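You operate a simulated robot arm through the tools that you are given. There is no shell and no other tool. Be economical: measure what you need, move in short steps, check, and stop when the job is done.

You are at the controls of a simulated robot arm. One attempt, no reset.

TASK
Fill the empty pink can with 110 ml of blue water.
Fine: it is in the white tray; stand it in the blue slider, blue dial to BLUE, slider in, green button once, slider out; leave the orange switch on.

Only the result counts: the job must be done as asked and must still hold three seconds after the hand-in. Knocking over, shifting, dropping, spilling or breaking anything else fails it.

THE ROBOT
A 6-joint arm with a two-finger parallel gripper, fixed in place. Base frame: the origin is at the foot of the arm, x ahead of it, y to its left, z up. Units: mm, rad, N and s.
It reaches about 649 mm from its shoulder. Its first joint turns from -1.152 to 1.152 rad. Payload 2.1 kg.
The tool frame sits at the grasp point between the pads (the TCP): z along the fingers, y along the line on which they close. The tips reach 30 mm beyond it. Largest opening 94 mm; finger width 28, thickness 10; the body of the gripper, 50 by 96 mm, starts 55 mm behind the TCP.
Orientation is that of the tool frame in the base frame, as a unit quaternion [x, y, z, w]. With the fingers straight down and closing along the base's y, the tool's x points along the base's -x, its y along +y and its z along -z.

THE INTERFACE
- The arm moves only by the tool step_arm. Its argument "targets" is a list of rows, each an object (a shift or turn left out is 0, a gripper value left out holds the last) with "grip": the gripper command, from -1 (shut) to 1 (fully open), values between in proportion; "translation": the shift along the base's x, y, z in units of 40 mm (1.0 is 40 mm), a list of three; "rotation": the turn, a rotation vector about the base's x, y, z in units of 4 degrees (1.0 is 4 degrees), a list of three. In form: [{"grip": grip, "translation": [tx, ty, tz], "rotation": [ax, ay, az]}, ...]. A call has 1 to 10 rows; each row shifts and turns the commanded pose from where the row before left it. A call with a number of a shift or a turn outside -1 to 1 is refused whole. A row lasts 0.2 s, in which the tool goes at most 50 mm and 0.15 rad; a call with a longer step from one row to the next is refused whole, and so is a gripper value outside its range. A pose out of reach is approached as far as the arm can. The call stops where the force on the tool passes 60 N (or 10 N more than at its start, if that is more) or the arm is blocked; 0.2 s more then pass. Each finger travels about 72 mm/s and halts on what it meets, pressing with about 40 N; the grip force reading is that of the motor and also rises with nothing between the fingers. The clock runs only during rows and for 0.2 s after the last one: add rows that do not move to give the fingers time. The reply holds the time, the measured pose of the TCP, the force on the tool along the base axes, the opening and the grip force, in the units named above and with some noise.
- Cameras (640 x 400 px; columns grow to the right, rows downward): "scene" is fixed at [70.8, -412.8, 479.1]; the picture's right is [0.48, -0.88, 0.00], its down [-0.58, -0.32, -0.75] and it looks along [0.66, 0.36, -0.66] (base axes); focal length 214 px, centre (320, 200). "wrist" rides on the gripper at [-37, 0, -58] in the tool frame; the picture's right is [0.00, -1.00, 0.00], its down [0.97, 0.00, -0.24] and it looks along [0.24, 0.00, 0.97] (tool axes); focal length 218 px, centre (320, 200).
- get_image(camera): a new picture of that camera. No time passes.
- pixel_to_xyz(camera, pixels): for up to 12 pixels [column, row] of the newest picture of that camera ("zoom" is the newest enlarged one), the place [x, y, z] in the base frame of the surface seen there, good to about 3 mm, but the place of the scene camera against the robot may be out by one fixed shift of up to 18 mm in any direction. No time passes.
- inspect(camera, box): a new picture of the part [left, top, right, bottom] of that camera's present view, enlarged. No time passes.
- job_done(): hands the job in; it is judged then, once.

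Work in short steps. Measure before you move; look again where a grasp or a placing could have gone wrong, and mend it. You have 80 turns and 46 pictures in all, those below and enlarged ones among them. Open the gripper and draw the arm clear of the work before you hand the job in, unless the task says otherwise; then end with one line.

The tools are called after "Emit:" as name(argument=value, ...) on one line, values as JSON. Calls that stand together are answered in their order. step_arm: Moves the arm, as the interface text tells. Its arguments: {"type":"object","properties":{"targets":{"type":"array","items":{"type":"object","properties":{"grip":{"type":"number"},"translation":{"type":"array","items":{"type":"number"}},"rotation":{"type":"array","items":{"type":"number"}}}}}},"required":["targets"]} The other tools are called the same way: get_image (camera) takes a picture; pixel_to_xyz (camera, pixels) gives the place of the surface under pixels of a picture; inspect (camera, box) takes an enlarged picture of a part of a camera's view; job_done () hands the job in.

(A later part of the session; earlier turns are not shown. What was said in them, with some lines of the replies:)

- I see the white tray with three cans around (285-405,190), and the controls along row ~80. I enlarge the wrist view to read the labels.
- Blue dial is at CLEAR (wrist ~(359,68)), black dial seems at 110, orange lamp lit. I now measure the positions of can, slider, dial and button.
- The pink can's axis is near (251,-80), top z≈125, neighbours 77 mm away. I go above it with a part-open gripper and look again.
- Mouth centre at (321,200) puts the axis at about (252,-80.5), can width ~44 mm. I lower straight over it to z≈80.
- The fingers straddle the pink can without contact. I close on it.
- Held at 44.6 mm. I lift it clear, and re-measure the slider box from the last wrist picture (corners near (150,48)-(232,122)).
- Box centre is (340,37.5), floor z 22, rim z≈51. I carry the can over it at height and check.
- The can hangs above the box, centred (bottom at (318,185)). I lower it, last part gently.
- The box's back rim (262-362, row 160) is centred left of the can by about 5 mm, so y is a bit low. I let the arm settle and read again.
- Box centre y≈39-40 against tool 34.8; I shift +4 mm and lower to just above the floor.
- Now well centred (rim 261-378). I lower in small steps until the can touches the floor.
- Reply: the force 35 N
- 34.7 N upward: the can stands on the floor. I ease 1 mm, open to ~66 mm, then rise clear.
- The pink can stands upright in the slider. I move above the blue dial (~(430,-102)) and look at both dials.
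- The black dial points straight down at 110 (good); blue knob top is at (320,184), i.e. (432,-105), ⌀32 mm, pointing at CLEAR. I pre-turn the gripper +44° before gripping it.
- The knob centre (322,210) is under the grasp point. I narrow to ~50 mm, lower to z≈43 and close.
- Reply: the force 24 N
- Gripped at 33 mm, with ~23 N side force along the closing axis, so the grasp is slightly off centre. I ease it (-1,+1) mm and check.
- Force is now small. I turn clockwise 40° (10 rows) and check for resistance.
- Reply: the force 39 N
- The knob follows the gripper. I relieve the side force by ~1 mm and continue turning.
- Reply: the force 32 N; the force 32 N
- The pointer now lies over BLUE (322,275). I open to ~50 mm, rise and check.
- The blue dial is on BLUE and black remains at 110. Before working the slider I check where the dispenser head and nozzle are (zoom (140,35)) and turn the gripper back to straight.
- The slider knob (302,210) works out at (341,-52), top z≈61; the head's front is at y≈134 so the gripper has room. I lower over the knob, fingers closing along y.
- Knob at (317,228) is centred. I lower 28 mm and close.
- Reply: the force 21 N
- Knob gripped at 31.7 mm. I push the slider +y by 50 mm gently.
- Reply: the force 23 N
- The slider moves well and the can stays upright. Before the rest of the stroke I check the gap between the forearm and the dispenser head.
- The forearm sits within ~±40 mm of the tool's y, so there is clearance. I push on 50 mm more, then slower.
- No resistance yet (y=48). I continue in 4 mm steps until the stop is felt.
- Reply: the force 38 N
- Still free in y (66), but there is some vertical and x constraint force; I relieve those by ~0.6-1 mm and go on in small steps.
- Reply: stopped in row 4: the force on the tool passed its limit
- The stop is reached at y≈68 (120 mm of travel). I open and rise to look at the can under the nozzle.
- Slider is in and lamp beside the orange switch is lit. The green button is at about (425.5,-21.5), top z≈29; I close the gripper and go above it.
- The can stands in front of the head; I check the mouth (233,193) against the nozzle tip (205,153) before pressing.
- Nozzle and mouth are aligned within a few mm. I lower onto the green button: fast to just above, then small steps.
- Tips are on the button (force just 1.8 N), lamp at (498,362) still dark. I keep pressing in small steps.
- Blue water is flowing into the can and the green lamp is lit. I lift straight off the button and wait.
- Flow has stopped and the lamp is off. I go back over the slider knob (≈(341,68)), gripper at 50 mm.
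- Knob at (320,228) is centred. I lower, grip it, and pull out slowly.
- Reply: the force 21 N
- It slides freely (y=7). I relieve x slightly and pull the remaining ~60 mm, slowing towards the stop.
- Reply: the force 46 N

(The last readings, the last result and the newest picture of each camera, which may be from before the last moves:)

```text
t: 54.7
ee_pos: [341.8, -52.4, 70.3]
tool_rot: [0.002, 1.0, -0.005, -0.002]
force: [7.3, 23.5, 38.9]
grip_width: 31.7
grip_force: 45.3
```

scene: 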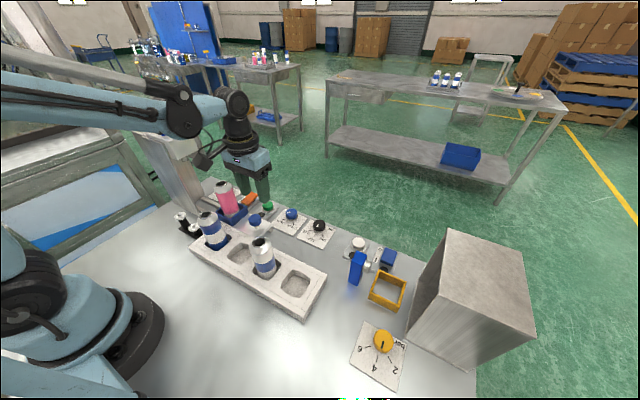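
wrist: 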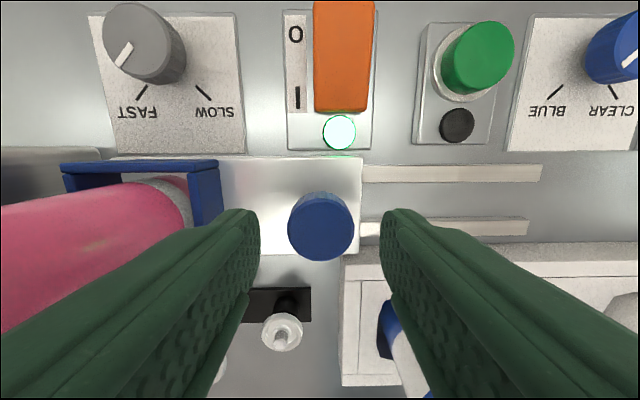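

Force of 23 N in y: the out stop is reached at y≈-52.4. I open, rise and draw back.

Emit:
step_arm(targets=[{"grip": 0.06}, {"grip": 0.06}, {"grip": 0.06, "translation": [0, 0, 0.5]}, {"translation": [0, 0, 0.8]}, {"translation": [0, 0, 0.9]}, {"translation": [0, -0.4, 0.9]}, {"translation": [0, -0.4, 0.9]}, {"translation": [-0.3, 0, 0.9]}, {"grip": 1}, {"translation": [0, 0, 0]}])

Emit:
get_image(camera="wrist")

Emit:
inspect(camera="scene", box=[130, 120, 370, 270])

```text
t: 56.9
ee_pos: [328.3, -84.2, 268.6]
tool_rot: [0.002, 1.0, -0.01, -0.002]
force: [0.3, -0.8, -0.2]
grip_width: 93.7
grip_force: 0.1
```

```text
9 pictures are left
```

wrist: 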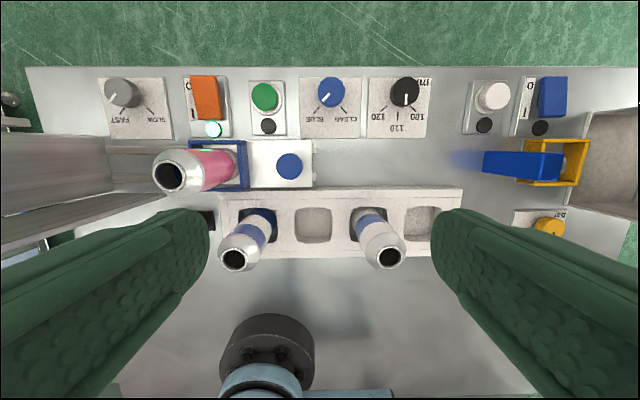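

```text
2.67 times, centred on (250, 195) of scene
```

zoom: 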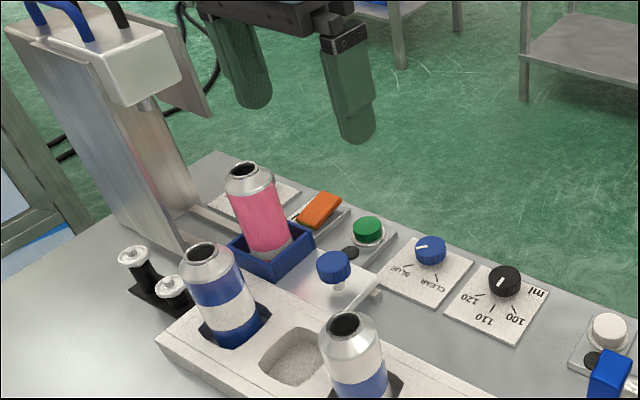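

The slider is fully out with the pink can upright, no spill, the blue dial on BLUE, the orange switch's lamp lit and the arm clear. I hand in.

Emit:
job_done()

```text
The job is handed in.
```

The pink can took one blue-water fill with the dial at 110 ml and is standing in the pulled-out slider; I didn't measure the volume itself, and the orange switch is still on.
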